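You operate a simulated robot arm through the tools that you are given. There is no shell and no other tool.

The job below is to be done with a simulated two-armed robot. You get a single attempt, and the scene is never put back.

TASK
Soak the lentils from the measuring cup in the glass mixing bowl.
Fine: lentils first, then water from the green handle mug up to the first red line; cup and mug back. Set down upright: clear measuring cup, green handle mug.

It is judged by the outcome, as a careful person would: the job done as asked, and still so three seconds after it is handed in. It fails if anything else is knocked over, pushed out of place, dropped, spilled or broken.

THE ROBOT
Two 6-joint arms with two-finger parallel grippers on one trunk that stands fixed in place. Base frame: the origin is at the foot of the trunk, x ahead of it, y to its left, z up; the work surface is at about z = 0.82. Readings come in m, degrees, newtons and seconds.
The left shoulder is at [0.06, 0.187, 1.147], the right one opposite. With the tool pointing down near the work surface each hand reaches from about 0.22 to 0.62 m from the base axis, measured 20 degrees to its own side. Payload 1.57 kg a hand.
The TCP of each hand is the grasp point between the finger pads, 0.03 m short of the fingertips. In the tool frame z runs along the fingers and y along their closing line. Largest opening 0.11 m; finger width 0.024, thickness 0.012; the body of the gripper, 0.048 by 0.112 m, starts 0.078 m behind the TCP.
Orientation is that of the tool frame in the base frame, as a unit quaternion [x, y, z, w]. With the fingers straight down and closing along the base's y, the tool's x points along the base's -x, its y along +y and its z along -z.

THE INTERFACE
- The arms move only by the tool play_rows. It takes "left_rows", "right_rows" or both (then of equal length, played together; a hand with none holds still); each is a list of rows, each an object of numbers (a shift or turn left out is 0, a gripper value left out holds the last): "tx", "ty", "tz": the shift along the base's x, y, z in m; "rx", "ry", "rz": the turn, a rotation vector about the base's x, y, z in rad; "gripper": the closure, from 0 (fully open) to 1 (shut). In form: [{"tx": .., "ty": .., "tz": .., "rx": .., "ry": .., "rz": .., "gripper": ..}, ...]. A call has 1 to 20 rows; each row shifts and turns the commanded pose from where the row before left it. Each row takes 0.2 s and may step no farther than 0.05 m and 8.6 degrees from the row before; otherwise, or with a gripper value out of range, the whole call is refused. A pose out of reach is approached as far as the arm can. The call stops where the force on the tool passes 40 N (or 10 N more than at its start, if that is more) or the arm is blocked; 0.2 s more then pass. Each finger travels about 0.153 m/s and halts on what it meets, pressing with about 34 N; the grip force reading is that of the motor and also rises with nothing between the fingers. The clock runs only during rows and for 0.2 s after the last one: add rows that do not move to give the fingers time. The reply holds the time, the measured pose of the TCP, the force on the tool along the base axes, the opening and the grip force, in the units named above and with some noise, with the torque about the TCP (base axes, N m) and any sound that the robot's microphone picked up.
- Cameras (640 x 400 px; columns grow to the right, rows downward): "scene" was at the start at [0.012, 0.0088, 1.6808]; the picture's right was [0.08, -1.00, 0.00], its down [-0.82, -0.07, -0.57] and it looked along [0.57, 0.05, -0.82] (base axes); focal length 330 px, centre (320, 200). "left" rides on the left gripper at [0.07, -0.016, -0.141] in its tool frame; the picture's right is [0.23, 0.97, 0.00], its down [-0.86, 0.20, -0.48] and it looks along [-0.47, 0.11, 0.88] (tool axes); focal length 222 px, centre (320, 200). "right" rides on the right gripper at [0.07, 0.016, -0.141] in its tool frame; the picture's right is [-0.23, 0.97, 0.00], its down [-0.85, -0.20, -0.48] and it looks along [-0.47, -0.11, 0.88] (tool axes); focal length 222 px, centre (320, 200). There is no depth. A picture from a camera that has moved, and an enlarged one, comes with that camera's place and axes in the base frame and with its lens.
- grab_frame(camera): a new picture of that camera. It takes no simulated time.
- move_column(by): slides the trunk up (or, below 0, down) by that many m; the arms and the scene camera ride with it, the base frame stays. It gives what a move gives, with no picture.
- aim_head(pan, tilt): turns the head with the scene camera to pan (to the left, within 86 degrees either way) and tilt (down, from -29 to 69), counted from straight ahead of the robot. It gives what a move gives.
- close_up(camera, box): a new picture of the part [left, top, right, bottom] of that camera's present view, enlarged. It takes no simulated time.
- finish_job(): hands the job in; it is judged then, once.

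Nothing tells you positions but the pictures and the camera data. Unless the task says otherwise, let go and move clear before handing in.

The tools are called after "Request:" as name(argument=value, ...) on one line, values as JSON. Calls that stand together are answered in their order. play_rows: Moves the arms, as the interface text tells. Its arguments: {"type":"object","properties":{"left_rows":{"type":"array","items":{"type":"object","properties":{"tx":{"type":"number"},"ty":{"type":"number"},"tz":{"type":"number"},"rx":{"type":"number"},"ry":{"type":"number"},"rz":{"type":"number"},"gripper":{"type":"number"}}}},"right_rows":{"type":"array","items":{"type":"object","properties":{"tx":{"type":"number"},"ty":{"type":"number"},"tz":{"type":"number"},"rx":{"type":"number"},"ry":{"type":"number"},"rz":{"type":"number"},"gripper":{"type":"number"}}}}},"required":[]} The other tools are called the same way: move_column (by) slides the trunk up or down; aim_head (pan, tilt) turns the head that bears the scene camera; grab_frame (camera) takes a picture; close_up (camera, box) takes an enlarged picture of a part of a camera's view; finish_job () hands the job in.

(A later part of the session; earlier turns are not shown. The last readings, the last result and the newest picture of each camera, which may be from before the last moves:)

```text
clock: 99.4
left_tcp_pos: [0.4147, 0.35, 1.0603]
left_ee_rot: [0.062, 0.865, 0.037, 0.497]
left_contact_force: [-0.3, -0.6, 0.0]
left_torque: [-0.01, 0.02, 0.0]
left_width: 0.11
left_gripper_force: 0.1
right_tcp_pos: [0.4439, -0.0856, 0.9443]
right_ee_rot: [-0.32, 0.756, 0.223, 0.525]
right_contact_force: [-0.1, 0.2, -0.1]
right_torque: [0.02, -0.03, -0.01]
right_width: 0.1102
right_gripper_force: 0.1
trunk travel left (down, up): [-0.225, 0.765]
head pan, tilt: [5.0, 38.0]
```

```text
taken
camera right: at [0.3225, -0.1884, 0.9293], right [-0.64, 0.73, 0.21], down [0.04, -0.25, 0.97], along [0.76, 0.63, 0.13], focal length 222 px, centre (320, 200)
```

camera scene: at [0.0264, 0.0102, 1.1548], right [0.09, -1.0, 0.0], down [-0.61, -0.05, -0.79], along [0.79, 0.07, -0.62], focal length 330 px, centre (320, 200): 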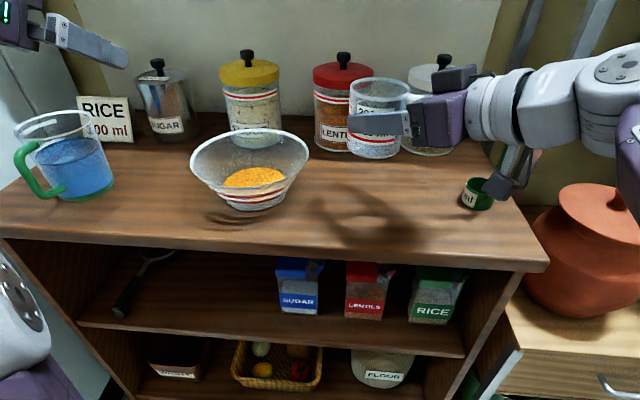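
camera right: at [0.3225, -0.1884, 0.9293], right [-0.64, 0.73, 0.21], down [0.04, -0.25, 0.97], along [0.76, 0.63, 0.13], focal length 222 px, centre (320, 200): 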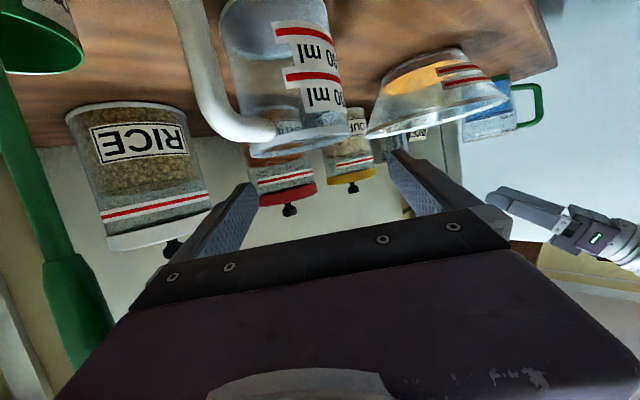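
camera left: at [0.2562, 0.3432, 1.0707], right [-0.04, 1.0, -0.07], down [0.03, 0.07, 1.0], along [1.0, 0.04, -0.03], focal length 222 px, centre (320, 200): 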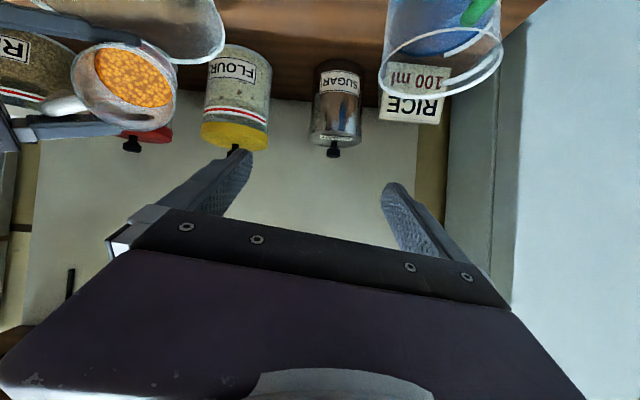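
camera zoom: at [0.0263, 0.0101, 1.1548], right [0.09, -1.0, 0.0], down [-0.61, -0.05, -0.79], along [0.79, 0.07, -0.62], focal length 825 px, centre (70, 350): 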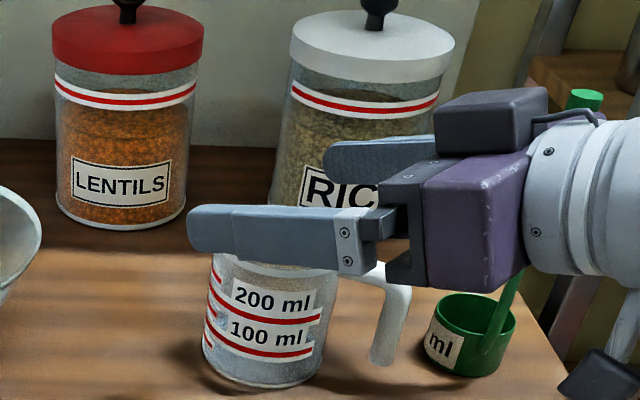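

The cup is free-standing and the hand is clear above it. I move the right hand up and slightly back to park it out of the way.

Request:
play_rows(right_rows=[{"ty": 0.015, "tz": 0.005}, {"ty": 0.015, "tz": 0.01}, {"tz": 0.03}, {"tz": 0.03}, {"tz": 0.03, "tx": -0.01}, {"tz": 0.02, "tx": -0.01}])

Request:
grab_frame(camera="scene")

Request:
close_up(camera="scene", box=[0, 80, 160, 210])

Request:
grab_frame(camera="left")

```text
clock: 100.8
left_tcp_pos: [0.4135, 0.3502, 1.0608]
left_ee_rot: [0.062, 0.865, 0.037, 0.497]
left_contact_force: [-0.1, 0.4, 0.9]
left_torque: [0.04, -0.02, 0.01]
left_width: 0.11
left_gripper_force: 0.1
right_tcp_pos: [0.4248, -0.0567, 1.0688]
right_ee_rot: [-0.32, 0.756, 0.224, 0.525]
right_contact_force: [0.0, -0.2, 0.2]
right_torque: [0.0, -0.01, 0.03]
right_width: 0.1101
right_gripper_force: 0.2
trunk travel left (down, up): [-0.225, 0.765]
head pan, tilt: [5.0, 38.0]
```

```text
taken
camera scene: at [0.0262, 0.0102, 1.1548], right [0.09, -1.0, 0.0], down [-0.61, -0.05, -0.79], along [0.79, 0.07, -0.62], focal length 330 px, centre (320, 200)
```

scene: 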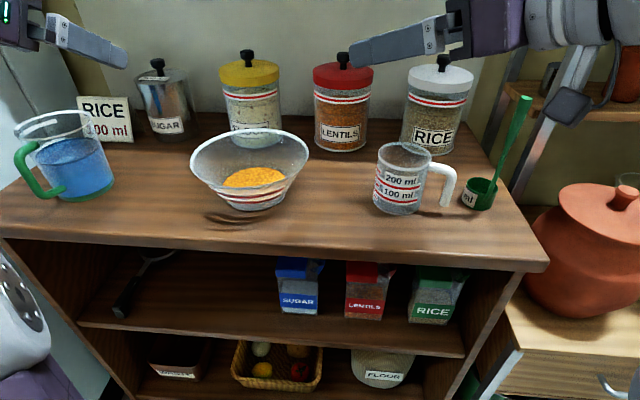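

```text
3.08 times, centred on (80, 145) of scene
camera zoom: at [0.0262, 0.0102, 1.1548], right [0.09, -1.0, 0.0], down [-0.61, -0.05, -0.79], along [0.79, 0.07, -0.62], focal length 1015 px, centre (1058, 369)
```

zoom: 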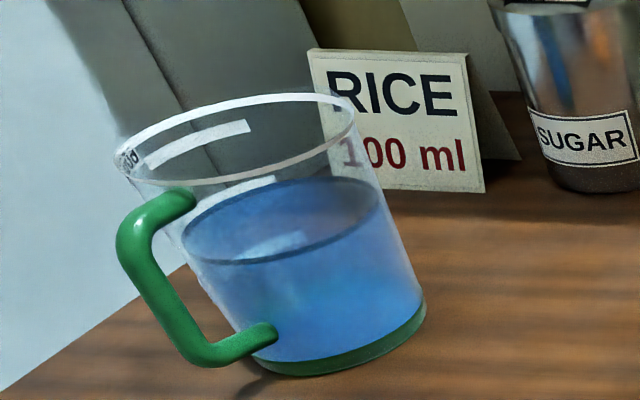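

```text
taken
camera left: at [0.2559, 0.3431, 1.0708], right [-0.04, 1.0, -0.07], down [0.03, 0.07, 1.0], along [1.0, 0.04, -0.03], focal length 222 px, centre (320, 200)
```

left: 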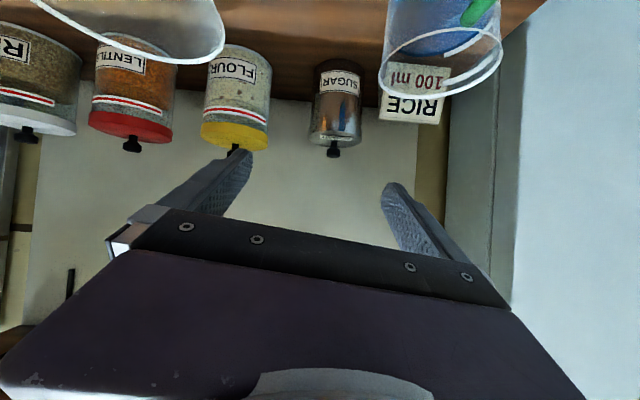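

Everything is settled, and the lentils are in the bowl. Now the mug: I turn the head toward it to measure its position, size and handle accurately.

Request:
aim_head(pan=42, tilt=25)

Request:
grab_frame(camera="scene")

Request:
close_up(camera="scene", box=[240, 160, 400, 280])

```text
clock: 101.8
left_tcp_pos: [0.4143, 0.3494, 1.0602]
left_ee_rot: [0.061, 0.865, 0.037, 0.497]
left_contact_force: [0.9, 0.4, -0.3]
left_torque: [0.03, -0.02, 0.04]
left_width: 0.1101
left_gripper_force: 0.0
right_tcp_pos: [0.4253, -0.0569, 1.0674]
right_ee_rot: [-0.319, 0.756, 0.223, 0.526]
right_contact_force: [-0.2, 0.5, -0.1]
right_torque: [-0.02, -0.02, -0.05]
right_width: 0.1099
right_gripper_force: 0.1
trunk travel left (down, up): [-0.225, 0.765]
head pan, tilt: [42.0, 25.0]
```

```text
taken
camera scene: at [0.0089, 0.0642, 1.1751], right [0.67, -0.74, 0.0], down [-0.31, -0.28, -0.91], along [0.67, 0.61, -0.42], focal length 330 px, centre (320, 200)
```

scene: 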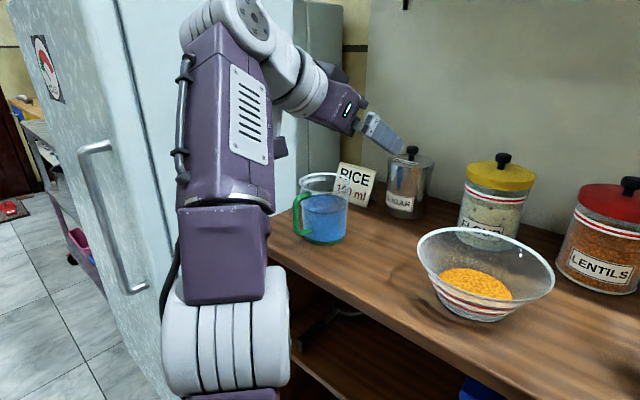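

```text
3.33 times, centred on (320, 220) of scene
camera zoom: at [0.0089, 0.0642, 1.1751], right [0.67, -0.74, 0.0], down [-0.31, -0.28, -0.91], along [0.67, 0.61, -0.42], focal length 1100 px, centre (320, 133)
```

zoom: 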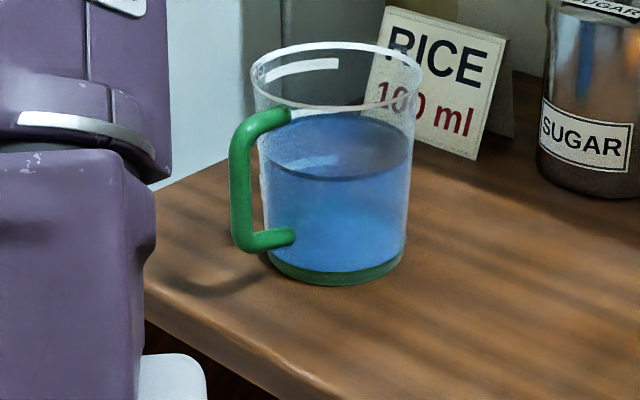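

From this view the mug's axis is at about (0.4535, 0.4515). The rim is at z = 0.937 with a diameter of about 98 mm, and the base is about 85 mm. The handle bar is near (0.382, 0.46), pointing at me. I'll grip the mug body with the handle between the fingers; first I level the left hand's orientation and bring it behind and above the mug.

Request:
play_rows(left_rows=[{"rx": -0.121, "rz": 0.0705}, {"ry": -0.13}, {"ry": -0.13}, {"rz": 0.0875}, {"rz": 0.0875}, {"ty": 0.02, "tx": -0.005}, {"ty": 0.025, "tx": -0.005}, {"ty": 0.025, "tx": -0.005}, {"ty": 0.021, "tx": -0.005}, {"tz": -0.02}, {"tz": 0.0}])

Request:
close_up(camera="scene", box=[200, 100, 440, 280])

Request:
grab_frame(camera="left")

```text
clock: 104.2
left_tcp_pos: [0.3961, 0.4418, 1.041]
left_ee_rot: [-0.069, 0.792, 0.055, 0.604]
left_contact_force: [0.1, 0.2, -0.5]
left_torque: [-0.04, 0.03, 0.02]
left_width: 0.11
left_gripper_force: 0.1
right_tcp_pos: [0.4242, -0.0564, 1.0689]
right_ee_rot: [-0.32, 0.756, 0.223, 0.525]
right_contact_force: [0.6, -0.1, 0.4]
right_torque: [0.0, 0.02, 0.01]
right_width: 0.1099
right_gripper_force: 0.1
trunk travel left (down, up): [-0.225, 0.765]
head pan, tilt: [42.0, 25.0]
```

```text
2.22 times, centred on (320, 190) of scene
camera zoom: at [0.0088, 0.0643, 1.1752], right [0.67, -0.74, 0.0], down [-0.31, -0.28, -0.91], along [0.67, 0.61, -0.42], focal length 733 px, centre (320, 222)
```

zoom: 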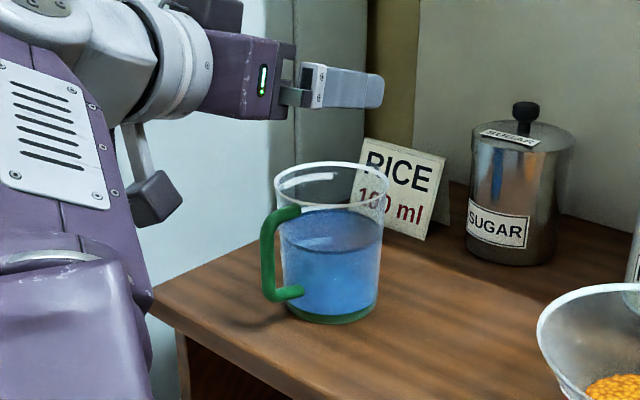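

```text
taken
camera left: at [0.2448, 0.3981, 1.0118], right [-0.23, 0.95, -0.22], down [-0.27, 0.15, 0.95], along [0.94, 0.28, 0.22], focal length 222 px, centre (320, 200)
```

left: 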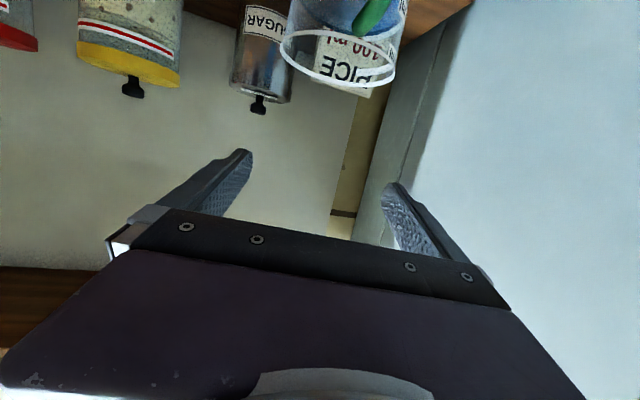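

The left hand is aligned behind the mug. I descend with the fingers on either side of the handle, first halfway.

Request:
play_rows(left_rows=[{"ty": -0.002, "tz": -0.02}, {"tz": -0.03}, {"tz": -0.03}, {"tz": -0.02}, {"tz": 0.0}])

Request:
close_up(camera="scene", box=[200, 130, 440, 310])

Request:
grab_frame(camera="left")

```text
clock: 105.4
left_tcp_pos: [0.3937, 0.4402, 0.9392]
left_ee_rot: [-0.069, 0.792, 0.056, 0.604]
left_contact_force: [-0.1, 0.3, -0.1]
left_torque: [0.03, -0.03, 0.03]
left_width: 0.11
left_gripper_force: 0.0
right_tcp_pos: [0.424, -0.0571, 1.0682]
right_ee_rot: [-0.32, 0.756, 0.224, 0.526]
right_contact_force: [-0.2, -0.1, -0.5]
right_torque: [-0.03, 0.01, -0.02]
right_width: 0.1103
right_gripper_force: 0.0
trunk travel left (down, up): [-0.225, 0.765]
head pan, tilt: [42.0, 25.0]
```

```text
2.22 times, centred on (320, 220) of scene
camera zoom: at [0.0088, 0.0643, 1.1752], right [0.67, -0.74, 0.0], down [-0.31, -0.28, -0.91], along [0.67, 0.61, -0.42], focal length 733 px, centre (320, 156)
```

zoom: 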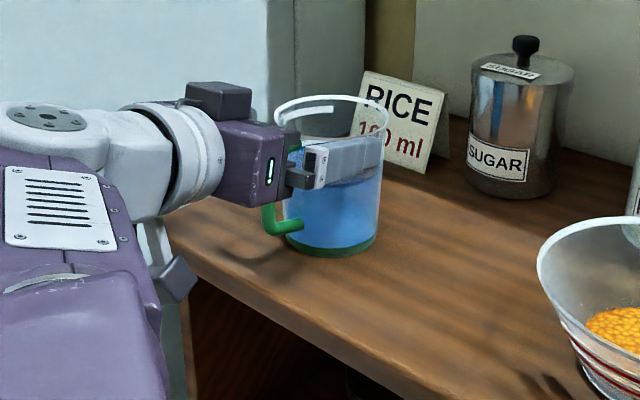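

```text
taken
camera left: at [0.2449, 0.3959, 0.9106], right [-0.23, 0.95, -0.22], down [-0.27, 0.15, 0.95], along [0.94, 0.28, 0.22], focal length 222 px, centre (320, 200)
```

left: 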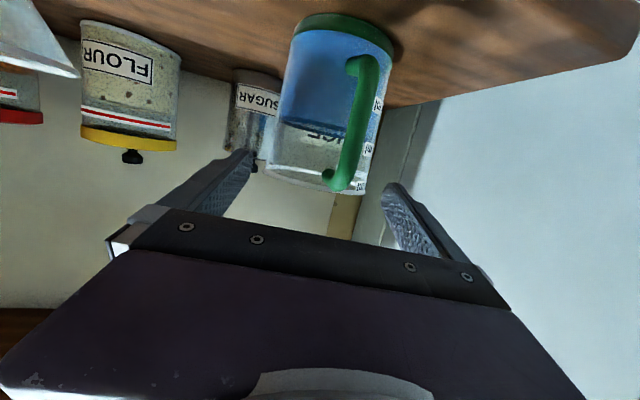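

The mug is centred between the fingers and the handle is between them too. I descend the rest of the way to gripping height.

Request:
play_rows(left_rows=[{"tz": -0.02}, {"tz": -0.02}, {"tz": -0.014}, {"tz": 0.0}])

Request:
close_up(camera="scene", box=[200, 130, 440, 310])

Request:
grab_frame(camera="left")

```text
clock: 106.4
left_tcp_pos: [0.3949, 0.4382, 0.8861]
left_ee_rot: [-0.069, 0.792, 0.055, 0.604]
left_contact_force: [-0.9, -0.1, 0.2]
left_torque: [0.01, 0.01, 0.02]
left_width: 0.11
left_gripper_force: 0.0
right_tcp_pos: [0.4251, -0.0558, 1.0684]
right_ee_rot: [-0.319, 0.757, 0.222, 0.526]
right_contact_force: [-0.5, 1.3, 0.8]
right_torque: [0.02, -0.01, -0.02]
right_width: 0.1097
right_gripper_force: 0.0
trunk travel left (down, up): [-0.225, 0.765]
head pan, tilt: [42.0, 25.0]
```

```text
2.22 times, centred on (320, 220) of scene
camera zoom: at [0.0088, 0.0643, 1.1752], right [0.67, -0.74, 0.0], down [-0.31, -0.28, -0.91], along [0.67, 0.61, -0.42], focal length 733 px, centre (320, 156)
```

zoom: 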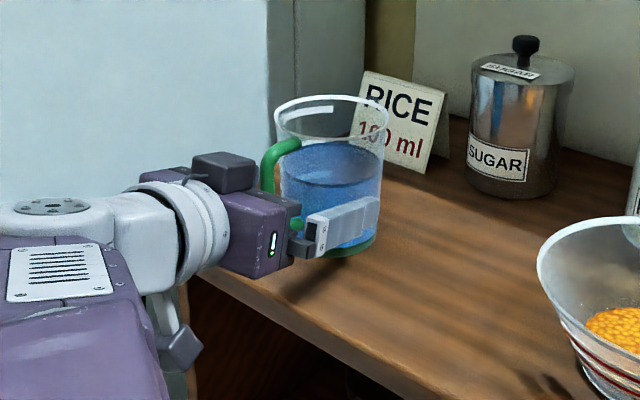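

```text
taken
camera left: at [0.2444, 0.395, 0.8572], right [-0.23, 0.95, -0.22], down [-0.27, 0.15, 0.95], along [0.94, 0.28, 0.22], focal length 222 px, centre (320, 200)
```

left: 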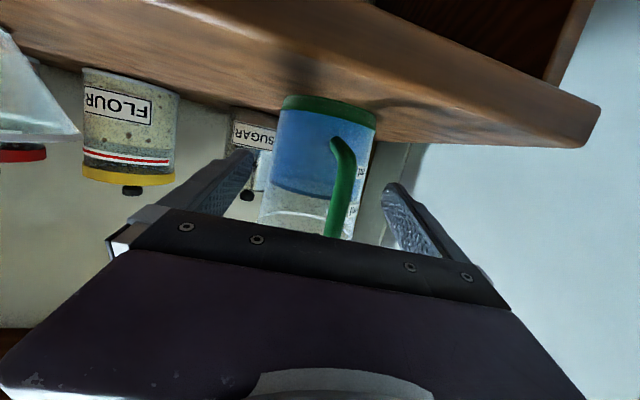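

The fingers and palm clear the handle. I move forward along the tool direction to bring the mug's widest part between the pads.

Request:
play_rows(left_rows=[{"tx": 0.012, "ty": 0.0021}, {"tx": 0.012, "ty": 0.0021}, {"tx": 0.01, "ty": 0.0018}, {"tx": 0.007, "ty": 0.0013}, {"tx": 0.0}])

Request:
close_up(camera="scene", box=[200, 130, 440, 310])

Request:
grab_frame(camera="left")

```text
clock: 107.6
left_tcp_pos: [0.4347, 0.4462, 0.8866]
left_ee_rot: [-0.07, 0.792, 0.056, 0.604]
left_contact_force: [0.6, 0.0, 0.9]
left_torque: [-0.02, 0.0, 0.03]
left_width: 0.11
left_gripper_force: 0.2
right_tcp_pos: [0.424, -0.0566, 1.0693]
right_ee_rot: [-0.32, 0.756, 0.223, 0.525]
right_contact_force: [0.0, 0.6, 0.3]
right_torque: [-0.01, -0.01, 0.02]
right_width: 0.1099
right_gripper_force: 0.0
trunk travel left (down, up): [-0.225, 0.765]
head pan, tilt: [42.0, 25.0]
```

```text
2.22 times, centred on (320, 220) of scene
camera zoom: at [0.0088, 0.0643, 1.1752], right [0.67, -0.74, 0.0], down [-0.31, -0.28, -0.91], along [0.67, 0.61, -0.42], focal length 733 px, centre (320, 156)
```

zoom: 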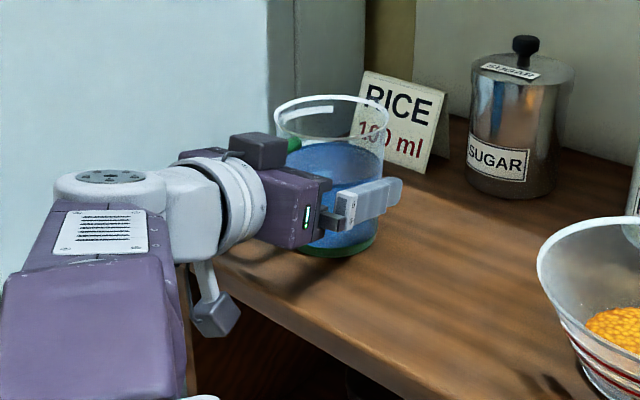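

```text
taken
camera left: at [0.2854, 0.4024, 0.8577], right [-0.23, 0.95, -0.22], down [-0.27, 0.15, 0.95], along [0.94, 0.28, 0.22], focal length 222 px, centre (320, 200)
```

left: 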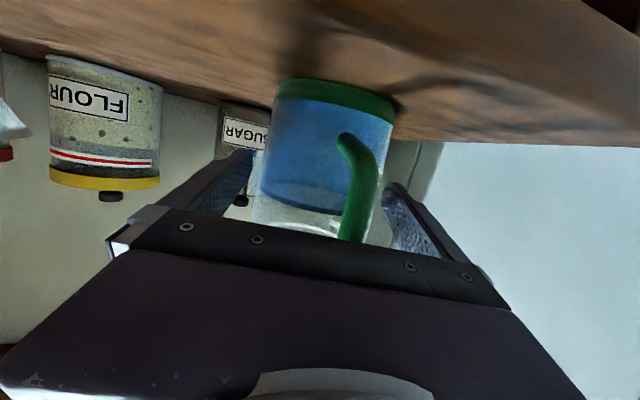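

No contact forces, and the mug sits between the pads. I close the gripper slowly.

Request:
play_rows(left_rows=[{"gripper": 0.05}, {"gripper": 0.08}, {"gripper": 0.11}, {"gripper": 0.14}, {"gripper": 0.17}, {"gripper": 0.22}, {"gripper": 0.32}, {"gripper": 0.4}, {"gripper": 0.4}])

Request:
close_up(camera="scene", box=[200, 130, 440, 310])

Request:
grab_frame(camera="left")

```text
clock: 109.6
left_tcp_pos: [0.4346, 0.4454, 0.8868]
left_ee_rot: [-0.068, 0.792, 0.054, 0.604]
left_contact_force: [0.4, -2.3, 0.8]
left_torque: [0.04, -0.05, 0.0]
left_width: 0.0922
left_gripper_force: 34.0
right_tcp_pos: [0.4254, -0.0561, 1.0695]
right_ee_rot: [-0.321, 0.756, 0.224, 0.525]
right_contact_force: [-0.9, -0.3, -0.7]
right_torque: [0.03, -0.02, -0.02]
right_width: 0.1098
right_gripper_force: 0.0
trunk travel left (down, up): [-0.225, 0.765]
head pan, tilt: [42.0, 25.0]
```

```text
2.22 times, centred on (320, 220) of scene
camera zoom: at [0.0089, 0.064, 1.1752], right [0.67, -0.74, 0.0], down [-0.31, -0.28, -0.91], along [0.67, 0.61, -0.42], focal length 733 px, centre (320, 156)
```

zoom: 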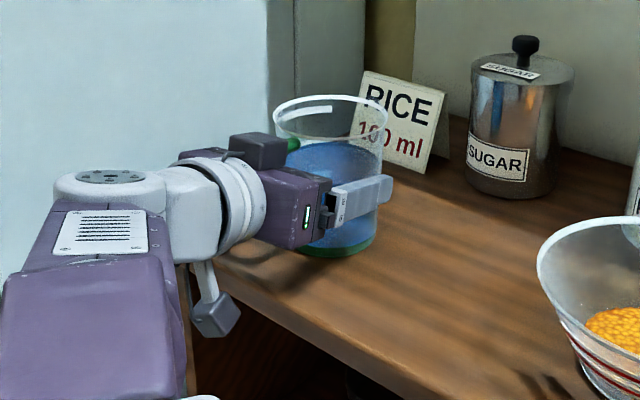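

```text
taken
camera left: at [0.2853, 0.4022, 0.8578], right [-0.23, 0.95, -0.22], down [-0.27, 0.15, 0.95], along [0.94, 0.28, 0.22], focal length 222 px, centre (320, 200)
```

left: 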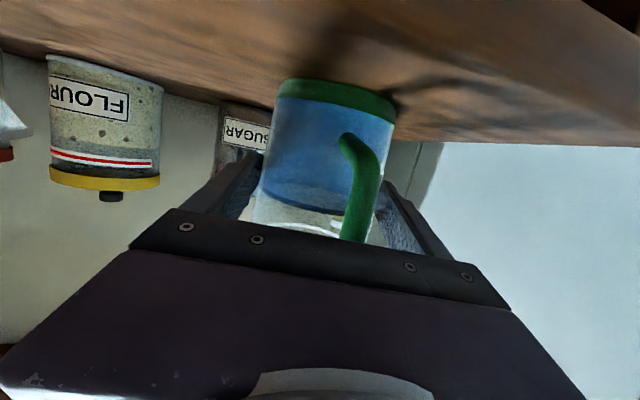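

The mug is gripped (92.2 mm, 34 N). I lift it slowly and watch for slip.

Request:
play_rows(left_rows=[{"tz": 0.004}, {"tz": 0.006}, {"tz": 0.008}, {"tz": 0.01}, {"tz": 0.0}, {"tz": 0.0}])

Request:
close_up(camera="scene", box=[200, 130, 440, 310])

Request:
grab_frame(camera="left")

```text
clock: 111.0
left_tcp_pos: [0.4352, 0.4477, 0.9147]
left_ee_rot: [-0.069, 0.793, 0.054, 0.603]
left_contact_force: [-0.1, 0.7, -4.5]
left_torque: [-0.04, 0.02, 0.01]
left_width: 0.0923
left_gripper_force: 33.8
right_tcp_pos: [0.4259, -0.0565, 1.0688]
right_ee_rot: [-0.319, 0.756, 0.223, 0.526]
right_contact_force: [0.5, 0.1, -0.5]
right_torque: [-0.02, -0.01, -0.03]
right_width: 0.1101
right_gripper_force: 0.1
trunk travel left (down, up): [-0.225, 0.765]
head pan, tilt: [42.0, 25.0]
```

```text
2.22 times, centred on (320, 220) of scene
camera zoom: at [0.0093, 0.0648, 1.1751], right [0.67, -0.74, 0.0], down [-0.31, -0.28, -0.91], along [0.67, 0.61, -0.42], focal length 733 px, centre (320, 156)
```

zoom: 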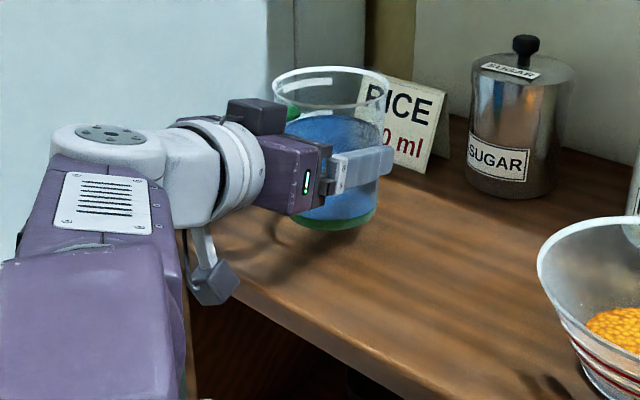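

```text
taken
camera left: at [0.2859, 0.4029, 0.8849], right [-0.23, 0.95, -0.22], down [-0.27, 0.15, 0.95], along [0.94, 0.28, 0.22], focal length 222 px, centre (320, 200)
```

left: 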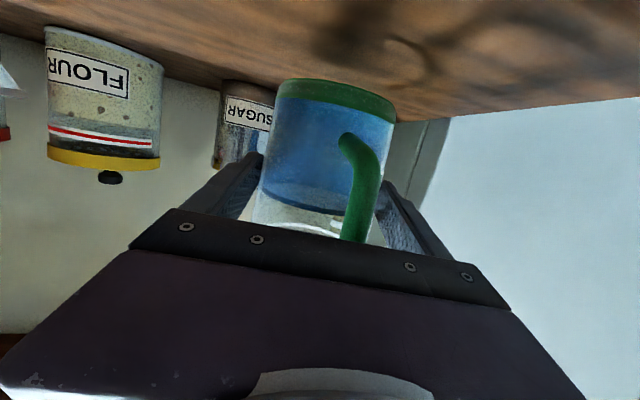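

The mug is lifted level with no slip. I raise it to a safe height and carry it slowly to the bowl's left side.

Request:
play_rows(left_rows=[{"tz": 0.012}, {"tz": 0.018}, {"tz": 0.02}, {"tz": 0.018}, {"ty": -0.008}, {"ty": -0.014, "tx": 0.001}, {"ty": -0.018, "tx": 0.001}, {"ty": -0.02, "tx": 0.002}, {"ty": -0.02, "tx": 0.002}, {"ty": -0.02, "tx": 0.002}, {"ty": -0.02, "tx": 0.001}, {"ty": -0.02, "tx": 0.001}, {"ty": -0.016, "tx": 0.001}, {"ty": -0.01, "tx": 0.001}, {"ty": 0.0}])

Request:
aim_head(pan=8, tilt=38)

Request:
grab_frame(camera="scene")

Request:
grab_frame(camera="left")

Request:
grab_frame(camera="right")

```text
clock: 114.2
left_tcp_pos: [0.4673, 0.2902, 0.9891]
left_ee_rot: [-0.07, 0.793, 0.055, 0.603]
left_contact_force: [-0.1, -0.3, -3.7]
left_torque: [0.0, 0.04, -0.01]
left_width: 0.0922
left_gripper_force: 33.5
left hand out of reach, approached as far as the arm can: row 11, 12, 13
right_tcp_pos: [0.4236, -0.0564, 1.0691]
right_ee_rot: [-0.32, 0.756, 0.223, 0.525]
right_contact_force: [-0.1, 0.1, 0.5]
right_torque: [-0.01, 0.02, -0.04]
right_width: 0.1101
right_gripper_force: 0.0
trunk travel left (down, up): [-0.225, 0.765]
head pan, tilt: [42.0, 25.0]
```

```text
clock: 115.2
left_tcp_pos: [0.4678, 0.2904, 0.9885]
left_ee_rot: [-0.07, 0.792, 0.055, 0.603]
left_contact_force: [0.0, -0.6, -5.2]
left_torque: [0.0, 0.0, -0.01]
left_width: 0.0922
left_gripper_force: 33.4
right_tcp_pos: [0.4239, -0.056, 1.0693]
right_ee_rot: [-0.32, 0.756, 0.224, 0.525]
right_contact_force: [0.8, 0.2, 0.5]
right_torque: [0.0, -0.01, 0.03]
right_width: 0.1103
right_gripper_force: 0.1
trunk travel left (down, up): [-0.225, 0.765]
head pan, tilt: [8.0, 38.0]
```

```text
taken
camera scene: at [0.0263, 0.015, 1.1548], right [0.14, -0.99, 0.0], down [-0.61, -0.09, -0.79], along [0.78, 0.11, -0.62], focal length 330 px, centre (320, 200)
```

scene: 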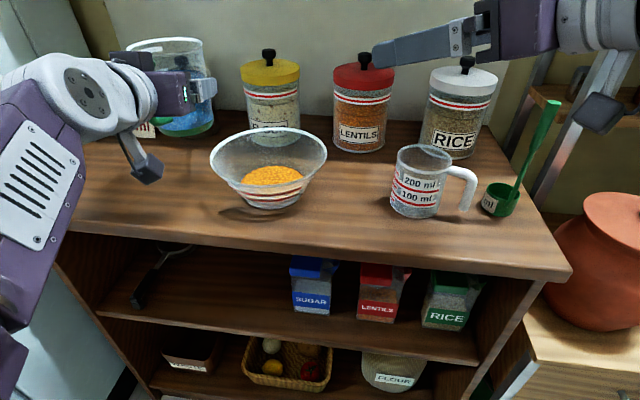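

```text
taken
camera left: at [0.3179, 0.2473, 0.9602], right [-0.23, 0.95, -0.22], down [-0.27, 0.15, 0.95], along [0.94, 0.28, 0.22], focal length 222 px, centre (320, 200)
```

left: 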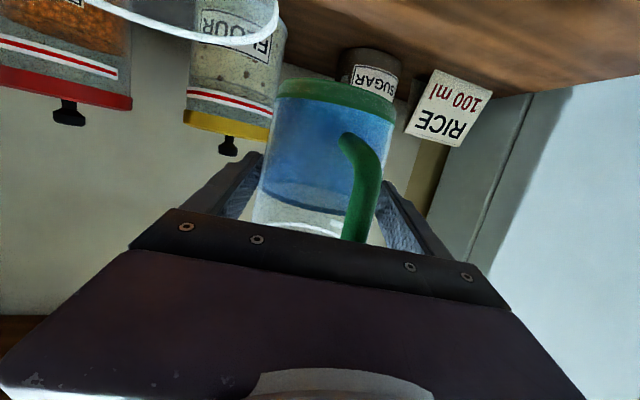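

```text
taken
camera right: at [0.3034, -0.1581, 1.0535], right [-0.64, 0.73, 0.21], down [0.04, -0.25, 0.97], along [0.76, 0.63, 0.13], focal length 222 px, centre (320, 200)
```

right: 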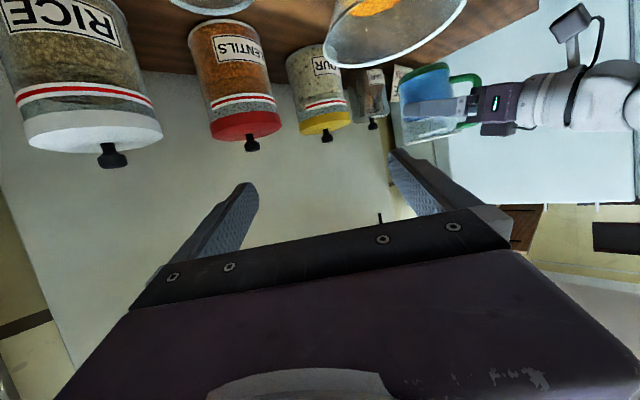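

The left wrist is near its limit with the hand pointing this way, so the arm drifted slightly, but the mug is level and nothing spilled. I yaw the hand about 32° to the right, where it has more freedom, and move to the pouring position.

Request:
play_rows(left_rows=[{"rz": -0.07}, {"rz": -0.08}, {"rz": -0.08}, {"rz": -0.08}, {"rz": -0.08}, {"rz": -0.08}, {"rz": -0.08}, {"rz": 0.0}])

Request:
grab_frame(camera="scene")

Request:
grab_frame(camera="left")

```text
clock: 117.0
left_tcp_pos: [0.4659, 0.2906, 0.9896]
left_ee_rot: [0.149, 0.781, -0.111, 0.596]
left_contact_force: [-0.4, 0.1, -4.5]
left_torque: [-0.02, 0.06, -0.03]
left_width: 0.092
left_gripper_force: 33.5
right_tcp_pos: [0.4238, -0.0576, 1.0676]
right_ee_rot: [-0.32, 0.757, 0.223, 0.525]
right_contact_force: [0.0, 0.5, -0.7]
right_torque: [-0.01, 0.0, -0.02]
right_width: 0.1097
right_gripper_force: 0.1
trunk travel left (down, up): [-0.225, 0.765]
head pan, tilt: [8.0, 38.0]
```

```text
taken
camera scene: at [0.0262, 0.0148, 1.1548], right [0.14, -0.99, 0.0], down [-0.61, -0.09, -0.79], along [0.78, 0.11, -0.62], focal length 330 px, centre (320, 200)
```

scene: 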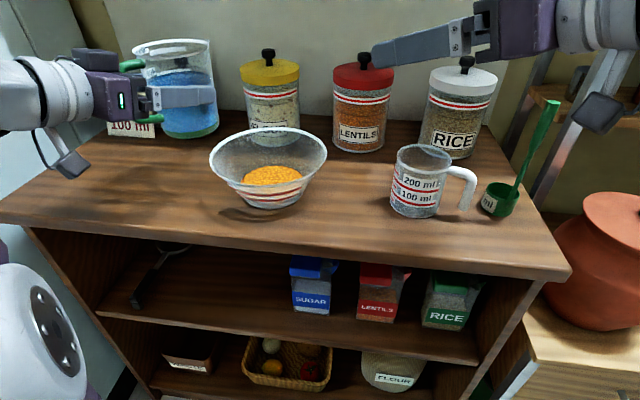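

```text
taken
camera left: at [0.3153, 0.3311, 0.9593], right [0.3, 0.93, -0.22], down [-0.15, 0.27, 0.95], along [0.94, -0.25, 0.22], focal length 222 px, centre (320, 200)
```

left: 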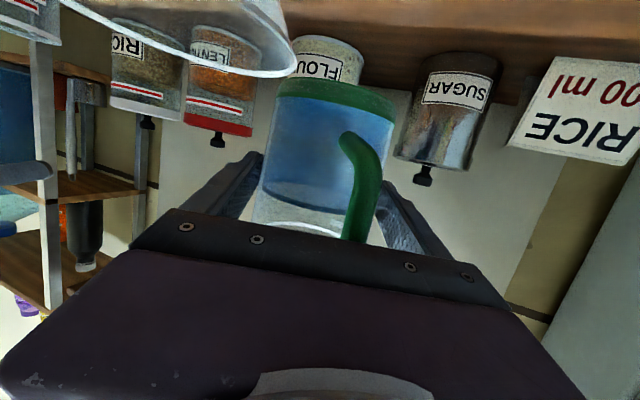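

The hand is now well oriented and the mug level. I move to the pouring position beside the bowl's centre.

Request:
play_rows(left_rows=[{"tx": 0.006, "ty": -0.01}, {"tx": 0.008, "ty": -0.013}, {"tx": 0.009, "ty": -0.014, "tz": -0.004}, {"tx": 0.0065, "ty": -0.011, "tz": -0.004}, {"tx": 0.0}])

Request:
close_up(camera="scene", box=[120, 20, 360, 220])

Request:
close_up(camera="scene", box=[205, 130, 335, 215])

Request:
grab_frame(camera="right")

```text
clock: 118.2
left_tcp_pos: [0.4961, 0.243, 0.9813]
left_ee_rot: [0.149, 0.781, -0.112, 0.595]
left_contact_force: [0.6, -0.2, -4.5]
left_torque: [0.02, 0.03, 0.0]
left_width: 0.0918
left_gripper_force: 34.1
right_tcp_pos: [0.4248, -0.0571, 1.0685]
right_ee_rot: [-0.321, 0.756, 0.224, 0.525]
right_contact_force: [-0.2, 0.8, 0.1]
right_torque: [-0.01, 0.01, -0.04]
right_width: 0.1098
right_gripper_force: 0.0
trunk travel left (down, up): [-0.225, 0.765]
head pan, tilt: [8.0, 38.0]
```

```text
2.00 times, centred on (240, 120) of scene
camera zoom: at [0.0263, 0.0149, 1.1548], right [0.14, -0.99, 0.0], down [-0.61, -0.09, -0.79], along [0.78, 0.11, -0.62], focal length 660 px, centre (480, 360)
```

zoom: 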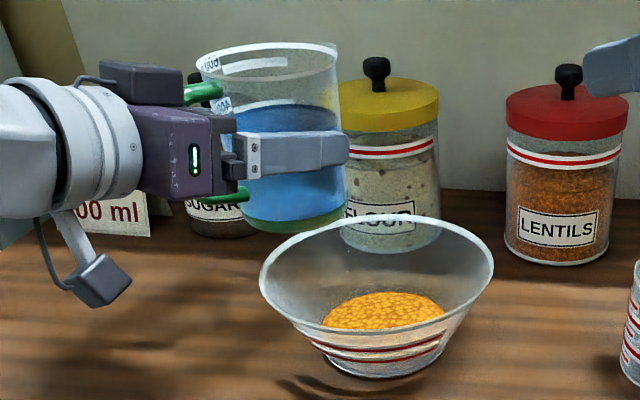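

```text
4.71 times, centred on (270, 172) of scene
camera zoom: at [0.0263, 0.0149, 1.1548], right [0.14, -0.99, 0.0], down [-0.61, -0.09, -0.79], along [0.78, 0.11, -0.62], focal length 1553 px, centre (555, 329)
```

zoom: 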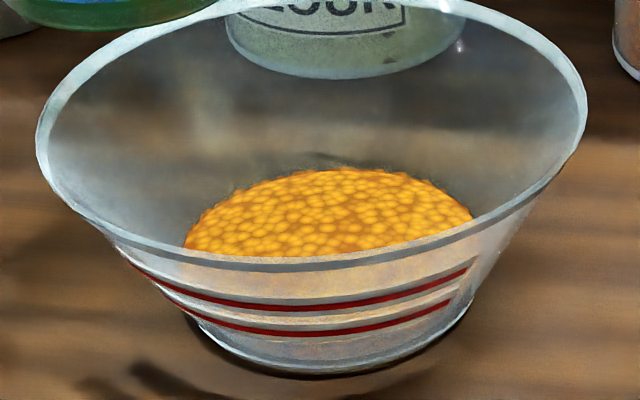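

```text
taken
camera right: at [0.3035, -0.1581, 1.0535], right [-0.64, 0.73, 0.21], down [0.04, -0.25, 0.97], along [0.76, 0.63, 0.13], focal length 222 px, centre (320, 200)
```

right: 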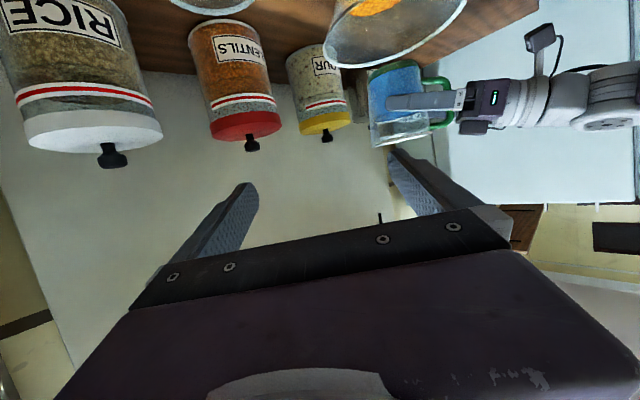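

The mug is beside the bowl's centre. For a low-angle check of the level I bring the right hand's camera back down to the spot from which it saw the bowl's lines well.

Request:
play_rows(right_rows=[{"tx": 0.008, "ty": 0.004, "tz": -0.02}, {"tx": 0.008, "ty": 0.004, "tz": -0.025}, {"tx": 0.008, "ty": 0.005, "tz": -0.025}, {"tz": -0.02}, {"tz": 0.0}])

Request:
close_up(camera="right", box=[340, 0, 520, 130])

Request:
grab_frame(camera="right")

```text
clock: 119.4
left_tcp_pos: [0.4948, 0.2425, 0.9809]
left_ee_rot: [0.149, 0.782, -0.112, 0.595]
left_contact_force: [0.7, 0.1, -5.4]
left_torque: [0.01, 0.05, 0.0]
left_width: 0.0921
left_gripper_force: 33.7
right_tcp_pos: [0.4479, -0.0438, 0.9792]
right_ee_rot: [-0.32, 0.757, 0.223, 0.525]
right_contact_force: [-0.4, -0.5, -0.2]
right_torque: [-0.04, 0.02, -0.01]
right_width: 0.11
right_gripper_force: 0.1
trunk travel left (down, up): [-0.225, 0.765]
head pan, tilt: [8.0, 38.0]
```

```text
3.08 times, centred on (430, 65) of right
camera zoom: at [0.3275, -0.1454, 0.9639], right [-0.64, 0.73, 0.21], down [0.04, -0.25, 0.97], along [0.76, 0.63, 0.13], focal length 684 px, centre (-18, 615)
```

zoom: 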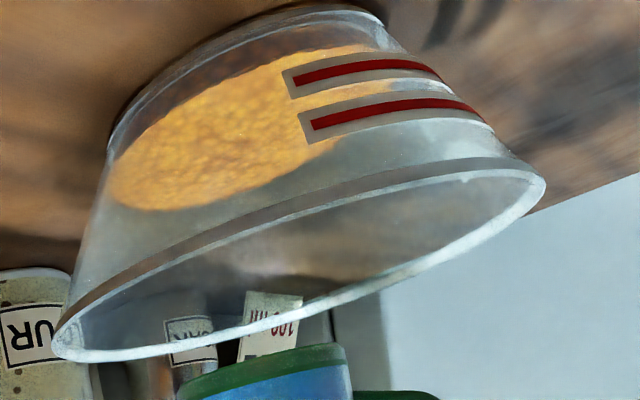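

```text
taken
camera right: at [0.3275, -0.1454, 0.9639], right [-0.64, 0.73, 0.21], down [0.04, -0.25, 0.97], along [0.76, 0.63, 0.13], focal length 222 px, centre (320, 200)
```

right: 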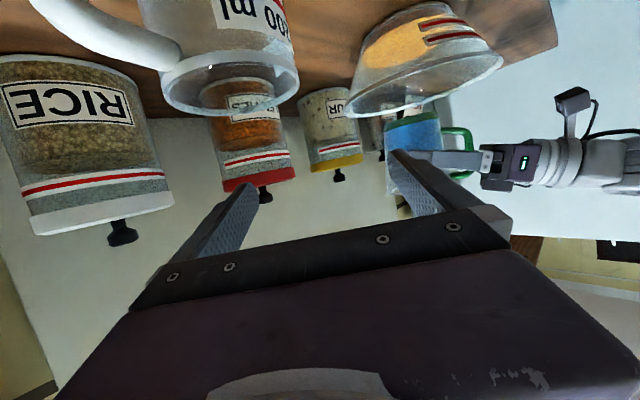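

I have a clear low view of both lines: line 1 is the one nearest the base. Now I begin tilting the mug toward the bowl, slowly, to about 32°, which is well before water should flow.

Request:
play_rows(left_rows=[{"rx": 0.0629, "ry": -0.0246, "rz": -0.0185}, {"rx": 0.0629, "ry": -0.0246, "rz": -0.0185}, {"rx": 0.0629, "ry": -0.0246, "rz": -0.0185}, {"rx": 0.0629, "ry": -0.0246, "rz": -0.0185}, {"rx": 0.0629, "ry": -0.0246, "rz": -0.0185}, {"rx": 0.0629, "ry": -0.0246, "rz": -0.0185}, {"rx": 0.0629, "ry": -0.0246, "rz": -0.0185}, {"rx": 0.0629, "ry": -0.0246, "rz": -0.0185}, {"rx": 0.0}])

Request:
close_up(camera="scene", box=[120, 20, 360, 220])

```text
clock: 121.4
left_tcp_pos: [0.495, 0.2421, 0.9815]
left_ee_rot: [0.359, 0.71, 0.057, 0.604]
left_contact_force: [-0.7, -0.6, -5.0]
left_torque: [-0.05, 0.1, 0.0]
left_width: 0.092
left_gripper_force: 33.7
right_tcp_pos: [0.4484, -0.0436, 0.9791]
right_ee_rot: [-0.321, 0.755, 0.224, 0.526]
right_contact_force: [-0.3, 0.7, -0.5]
right_torque: [-0.02, -0.03, 0.0]
right_width: 0.11
right_gripper_force: 0.1
trunk travel left (down, up): [-0.225, 0.765]
head pan, tilt: [8.0, 38.0]
```

```text
2.00 times, centred on (240, 120) of scene
camera zoom: at [0.0263, 0.0149, 1.1548], right [0.14, -0.99, 0.0], down [-0.61, -0.09, -0.79], along [0.78, 0.11, -0.62], focal length 660 px, centre (480, 360)
```

zoom: 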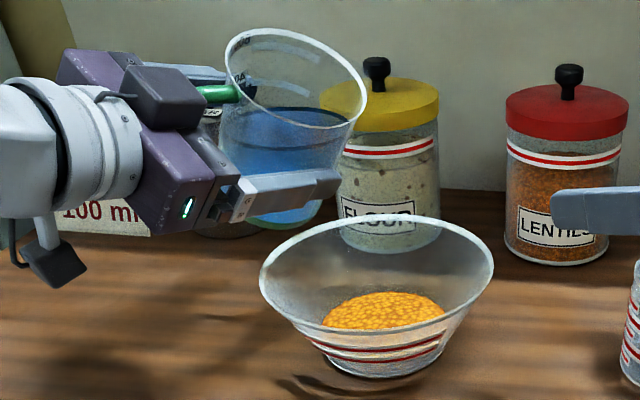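

The tilt is tracking well. I go on in smaller steps up to about 41°.

Request:
play_rows(left_rows=[{"rx": 0.0449, "ry": -0.01755, "rz": -0.0132}, {"rx": 0.0449, "ry": -0.01755, "rz": -0.0132}, {"rx": 0.0449, "ry": -0.01755, "rz": -0.0132}, {"rx": 0.0}, {"rx": 0.0}])

Request:
close_up(camera="scene", box=[120, 20, 360, 220])

Request:
close_up(camera="right", box=[340, 0, 520, 130])

```text
clock: 122.6
left_tcp_pos: [0.4939, 0.2409, 0.9798]
left_ee_rot: [0.41, 0.681, 0.104, 0.598]
left_contact_force: [0.9, 0.0, -4.9]
left_torque: [-0.02, 0.08, -0.01]
left_width: 0.0926
left_gripper_force: 34.2
right_tcp_pos: [0.4483, -0.0423, 0.9786]
right_ee_rot: [-0.32, 0.756, 0.224, 0.525]
right_contact_force: [-0.1, 0.0, 1.0]
right_torque: [0.01, -0.02, 0.01]
right_width: 0.1101
right_gripper_force: 0.0
trunk travel left (down, up): [-0.225, 0.765]
head pan, tilt: [8.0, 38.0]
```

```text
2.00 times, centred on (240, 120) of scene
camera zoom: at [0.0263, 0.0149, 1.1548], right [0.14, -0.99, 0.0], down [-0.61, -0.09, -0.79], along [0.78, 0.11, -0.62], focal length 660 px, centre (480, 360)
```

zoom: 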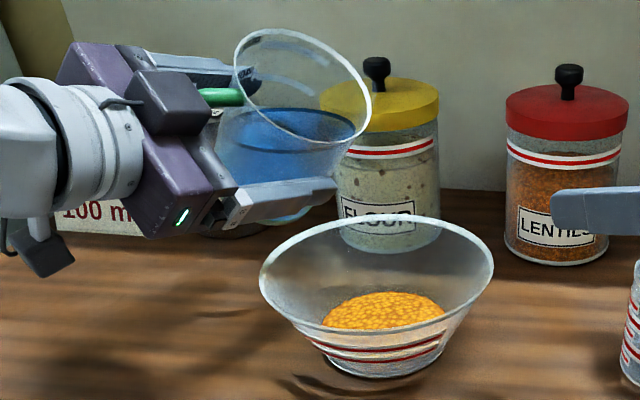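

```text
3.08 times, centred on (430, 65) of right
camera zoom: at [0.3274, -0.1455, 0.9641], right [-0.64, 0.73, 0.21], down [0.04, -0.25, 0.97], along [0.76, 0.63, 0.13], focal length 684 px, centre (-18, 615)
```

zoom: 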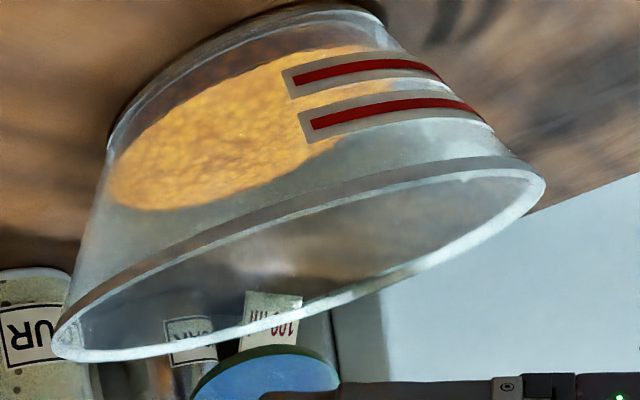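

The water is close to the lip, and the lip is over the bowl's centre. I continue in 1–2° steps with pauses.

Request:
play_rows(left_rows=[{"rx": 0.027, "ry": -0.0105, "rz": -0.0079}, {"rx": 0.0}, {"rx": 0.027, "ry": -0.0105, "rz": -0.0079}, {"rx": 0.0}, {"rx": 0.0}])

Request:
close_up(camera="scene", box=[180, 30, 360, 210])

```text
clock: 123.8
left_tcp_pos: [0.4962, 0.2421, 0.9812]
left_ee_rot: [0.431, 0.668, 0.12, 0.595]
left_contact_force: [-0.2, 0.8, -4.6]
left_torque: [0.0, 0.07, 0.01]
left_width: 0.0918
left_gripper_force: 33.6
right_tcp_pos: [0.4485, -0.0427, 0.9805]
right_ee_rot: [-0.32, 0.756, 0.223, 0.525]
right_contact_force: [-0.5, -0.1, 0.0]
right_torque: [-0.03, 0.01, -0.01]
right_width: 0.1103
right_gripper_force: 0.1
trunk travel left (down, up): [-0.225, 0.765]
head pan, tilt: [8.0, 38.0]
```

```text
2.22 times, centred on (270, 120) of scene
camera zoom: at [0.0263, 0.0149, 1.1548], right [0.14, -0.99, 0.0], down [-0.61, -0.09, -0.79], along [0.78, 0.11, -0.62], focal length 733 px, centre (431, 378)
```

zoom: 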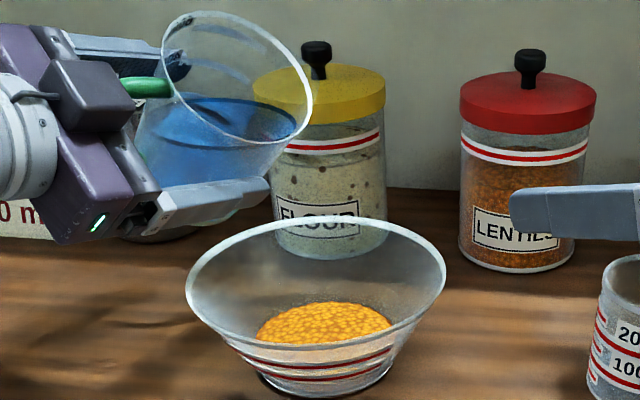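

Request:
play_rows(left_rows=[{"rx": 0.018, "ry": -0.007, "rz": -0.0053}, {"rx": 0.0}, {"rx": 0.018, "ry": -0.007, "rz": -0.0053}, {"rx": 0.0}, {"rx": 0.0}])

Request:
close_up(camera="scene", box=[180, 30, 360, 210])

```text
clock: 125.0
left_tcp_pos: [0.496, 0.2421, 0.9807]
left_ee_rot: [0.444, 0.659, 0.133, 0.592]
left_contact_force: [0.0, -0.6, -4.8]
left_torque: [-0.02, 0.09, 0.0]
left_width: 0.0921
left_gripper_force: 33.7
right_tcp_pos: [0.4487, -0.0441, 0.9793]
right_ee_rot: [-0.321, 0.756, 0.224, 0.524]
right_contact_force: [0.5, 0.6, 0.5]
right_torque: [0.03, 0.02, -0.01]
right_width: 0.1099
right_gripper_force: 0.0
trunk travel left (down, up): [-0.225, 0.765]
head pan, tilt: [8.0, 38.0]
```

```text
2.22 times, centred on (270, 120) of scene
camera zoom: at [0.0263, 0.0149, 1.1548], right [0.14, -0.99, 0.0], down [-0.61, -0.09, -0.79], along [0.78, 0.11, -0.62], focal length 733 px, centre (431, 378)
```

zoom: 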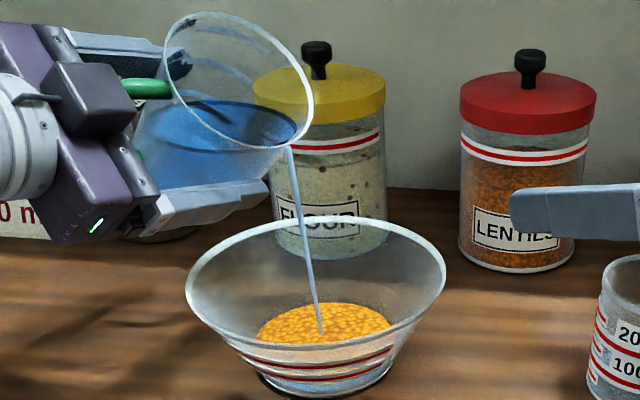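

Water is flowing in a thin stream right onto the lentils. I hold still and watch the level.

Request:
play_rows(left_rows=[{"rx": 0.0}, {"rx": 0.0}, {"rx": 0.0}])

Request:
close_up(camera="scene", box=[180, 30, 360, 210])

Request:
close_up(camera="right", box=[340, 0, 520, 130])

```text
clock: 125.8
left_tcp_pos: [0.4955, 0.2416, 0.9797]
left_ee_rot: [0.445, 0.659, 0.133, 0.592]
left_contact_force: [0.0, -0.2, -4.8]
left_torque: [0.04, 0.08, 0.0]
left_width: 0.0918
left_gripper_force: 34.1
right_tcp_pos: [0.4494, -0.0439, 0.9788]
right_ee_rot: [-0.321, 0.757, 0.224, 0.524]
right_contact_force: [-0.4, -0.3, 0.7]
right_torque: [-0.02, 0.02, 0.03]
right_width: 0.1101
right_gripper_force: 0.0
trunk travel left (down, up): [-0.225, 0.765]
head pan, tilt: [8.0, 38.0]
```

```text
2.22 times, centred on (270, 120) of scene
camera zoom: at [0.0263, 0.0149, 1.1548], right [0.14, -0.99, 0.0], down [-0.61, -0.09, -0.79], along [0.78, 0.11, -0.62], focal length 733 px, centre (431, 378)
```

zoom: 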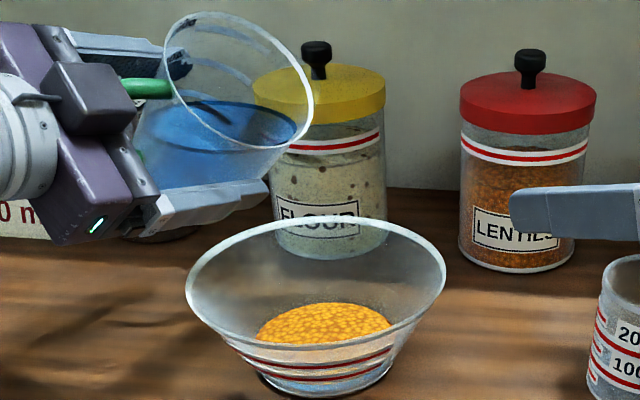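

```text
3.08 times, centred on (430, 65) of right
camera zoom: at [0.3274, -0.1455, 0.9641], right [-0.64, 0.73, 0.21], down [0.04, -0.25, 0.97], along [0.76, 0.63, 0.13], focal length 684 px, centre (-18, 615)
```

zoom: 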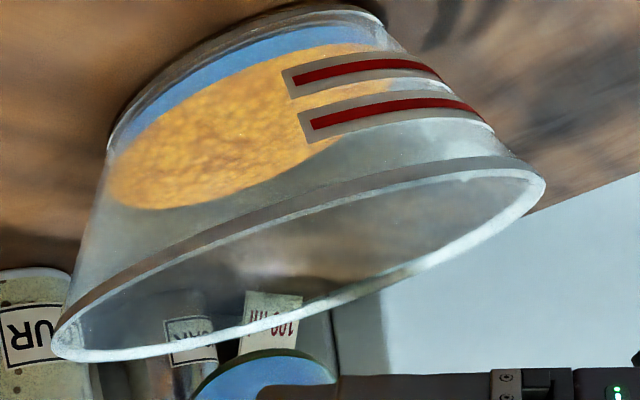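

The flow stopped by itself, and a blue band shows at the bottom of the bowl. I continue with small tilt increments and pauses.

Request:
play_rows(left_rows=[{"rx": 0.018, "ry": -0.007, "rz": -0.0053}, {"rx": 0.0}, {"rx": 0.0}, {"rx": 0.018, "ry": -0.007, "rz": -0.0053}, {"rx": 0.0}, {"rx": 0.0}, {"rx": 0.0}, {"rx": 0.0}])

Request:
close_up(camera="scene", box=[180, 30, 360, 210])

Request:
close_up(camera="right", box=[340, 0, 520, 130])

```text
clock: 127.6
left_tcp_pos: [0.4956, 0.2415, 0.9802]
left_ee_rot: [0.458, 0.65, 0.144, 0.589]
left_contact_force: [0.3, -1.1, -4.4]
left_torque: [0.01, 0.07, 0.0]
left_width: 0.0919
left_gripper_force: 33.9
right_tcp_pos: [0.4488, -0.0446, 0.9791]
right_ee_rot: [-0.319, 0.756, 0.223, 0.526]
right_contact_force: [0.1, -0.9, 0.2]
right_torque: [-0.02, -0.02, -0.01]
right_width: 0.1101
right_gripper_force: 0.1
trunk travel left (down, up): [-0.225, 0.765]
head pan, tilt: [8.0, 38.0]
```

```text
2.22 times, centred on (270, 120) of scene
camera zoom: at [0.0263, 0.0149, 1.1548], right [0.14, -0.99, 0.0], down [-0.61, -0.09, -0.79], along [0.78, 0.11, -0.62], focal length 733 px, centre (431, 378)
```

zoom: 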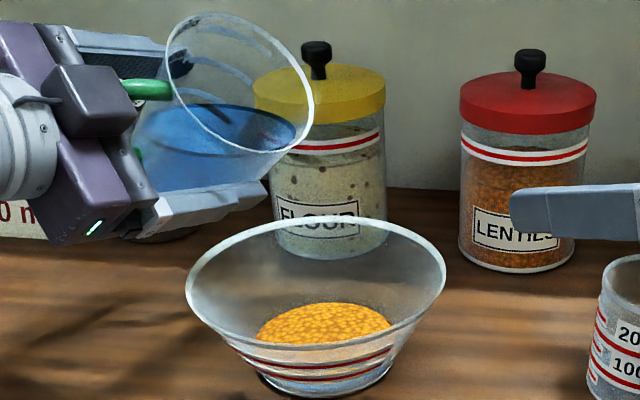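

```text
3.08 times, centred on (430, 65) of right
camera zoom: at [0.3274, -0.1455, 0.9641], right [-0.64, 0.73, 0.21], down [0.04, -0.25, 0.97], along [0.76, 0.63, 0.13], focal length 684 px, centre (-18, 615)
```

zoom: 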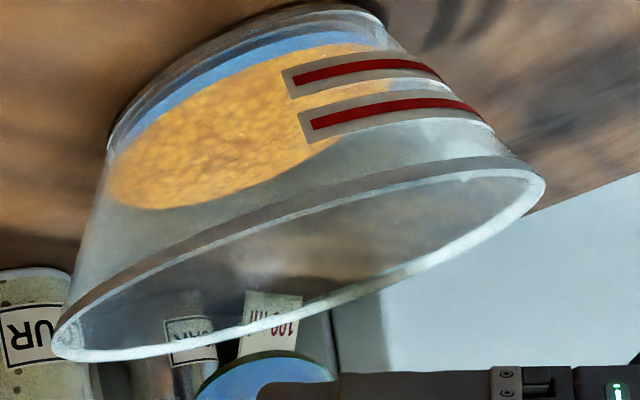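

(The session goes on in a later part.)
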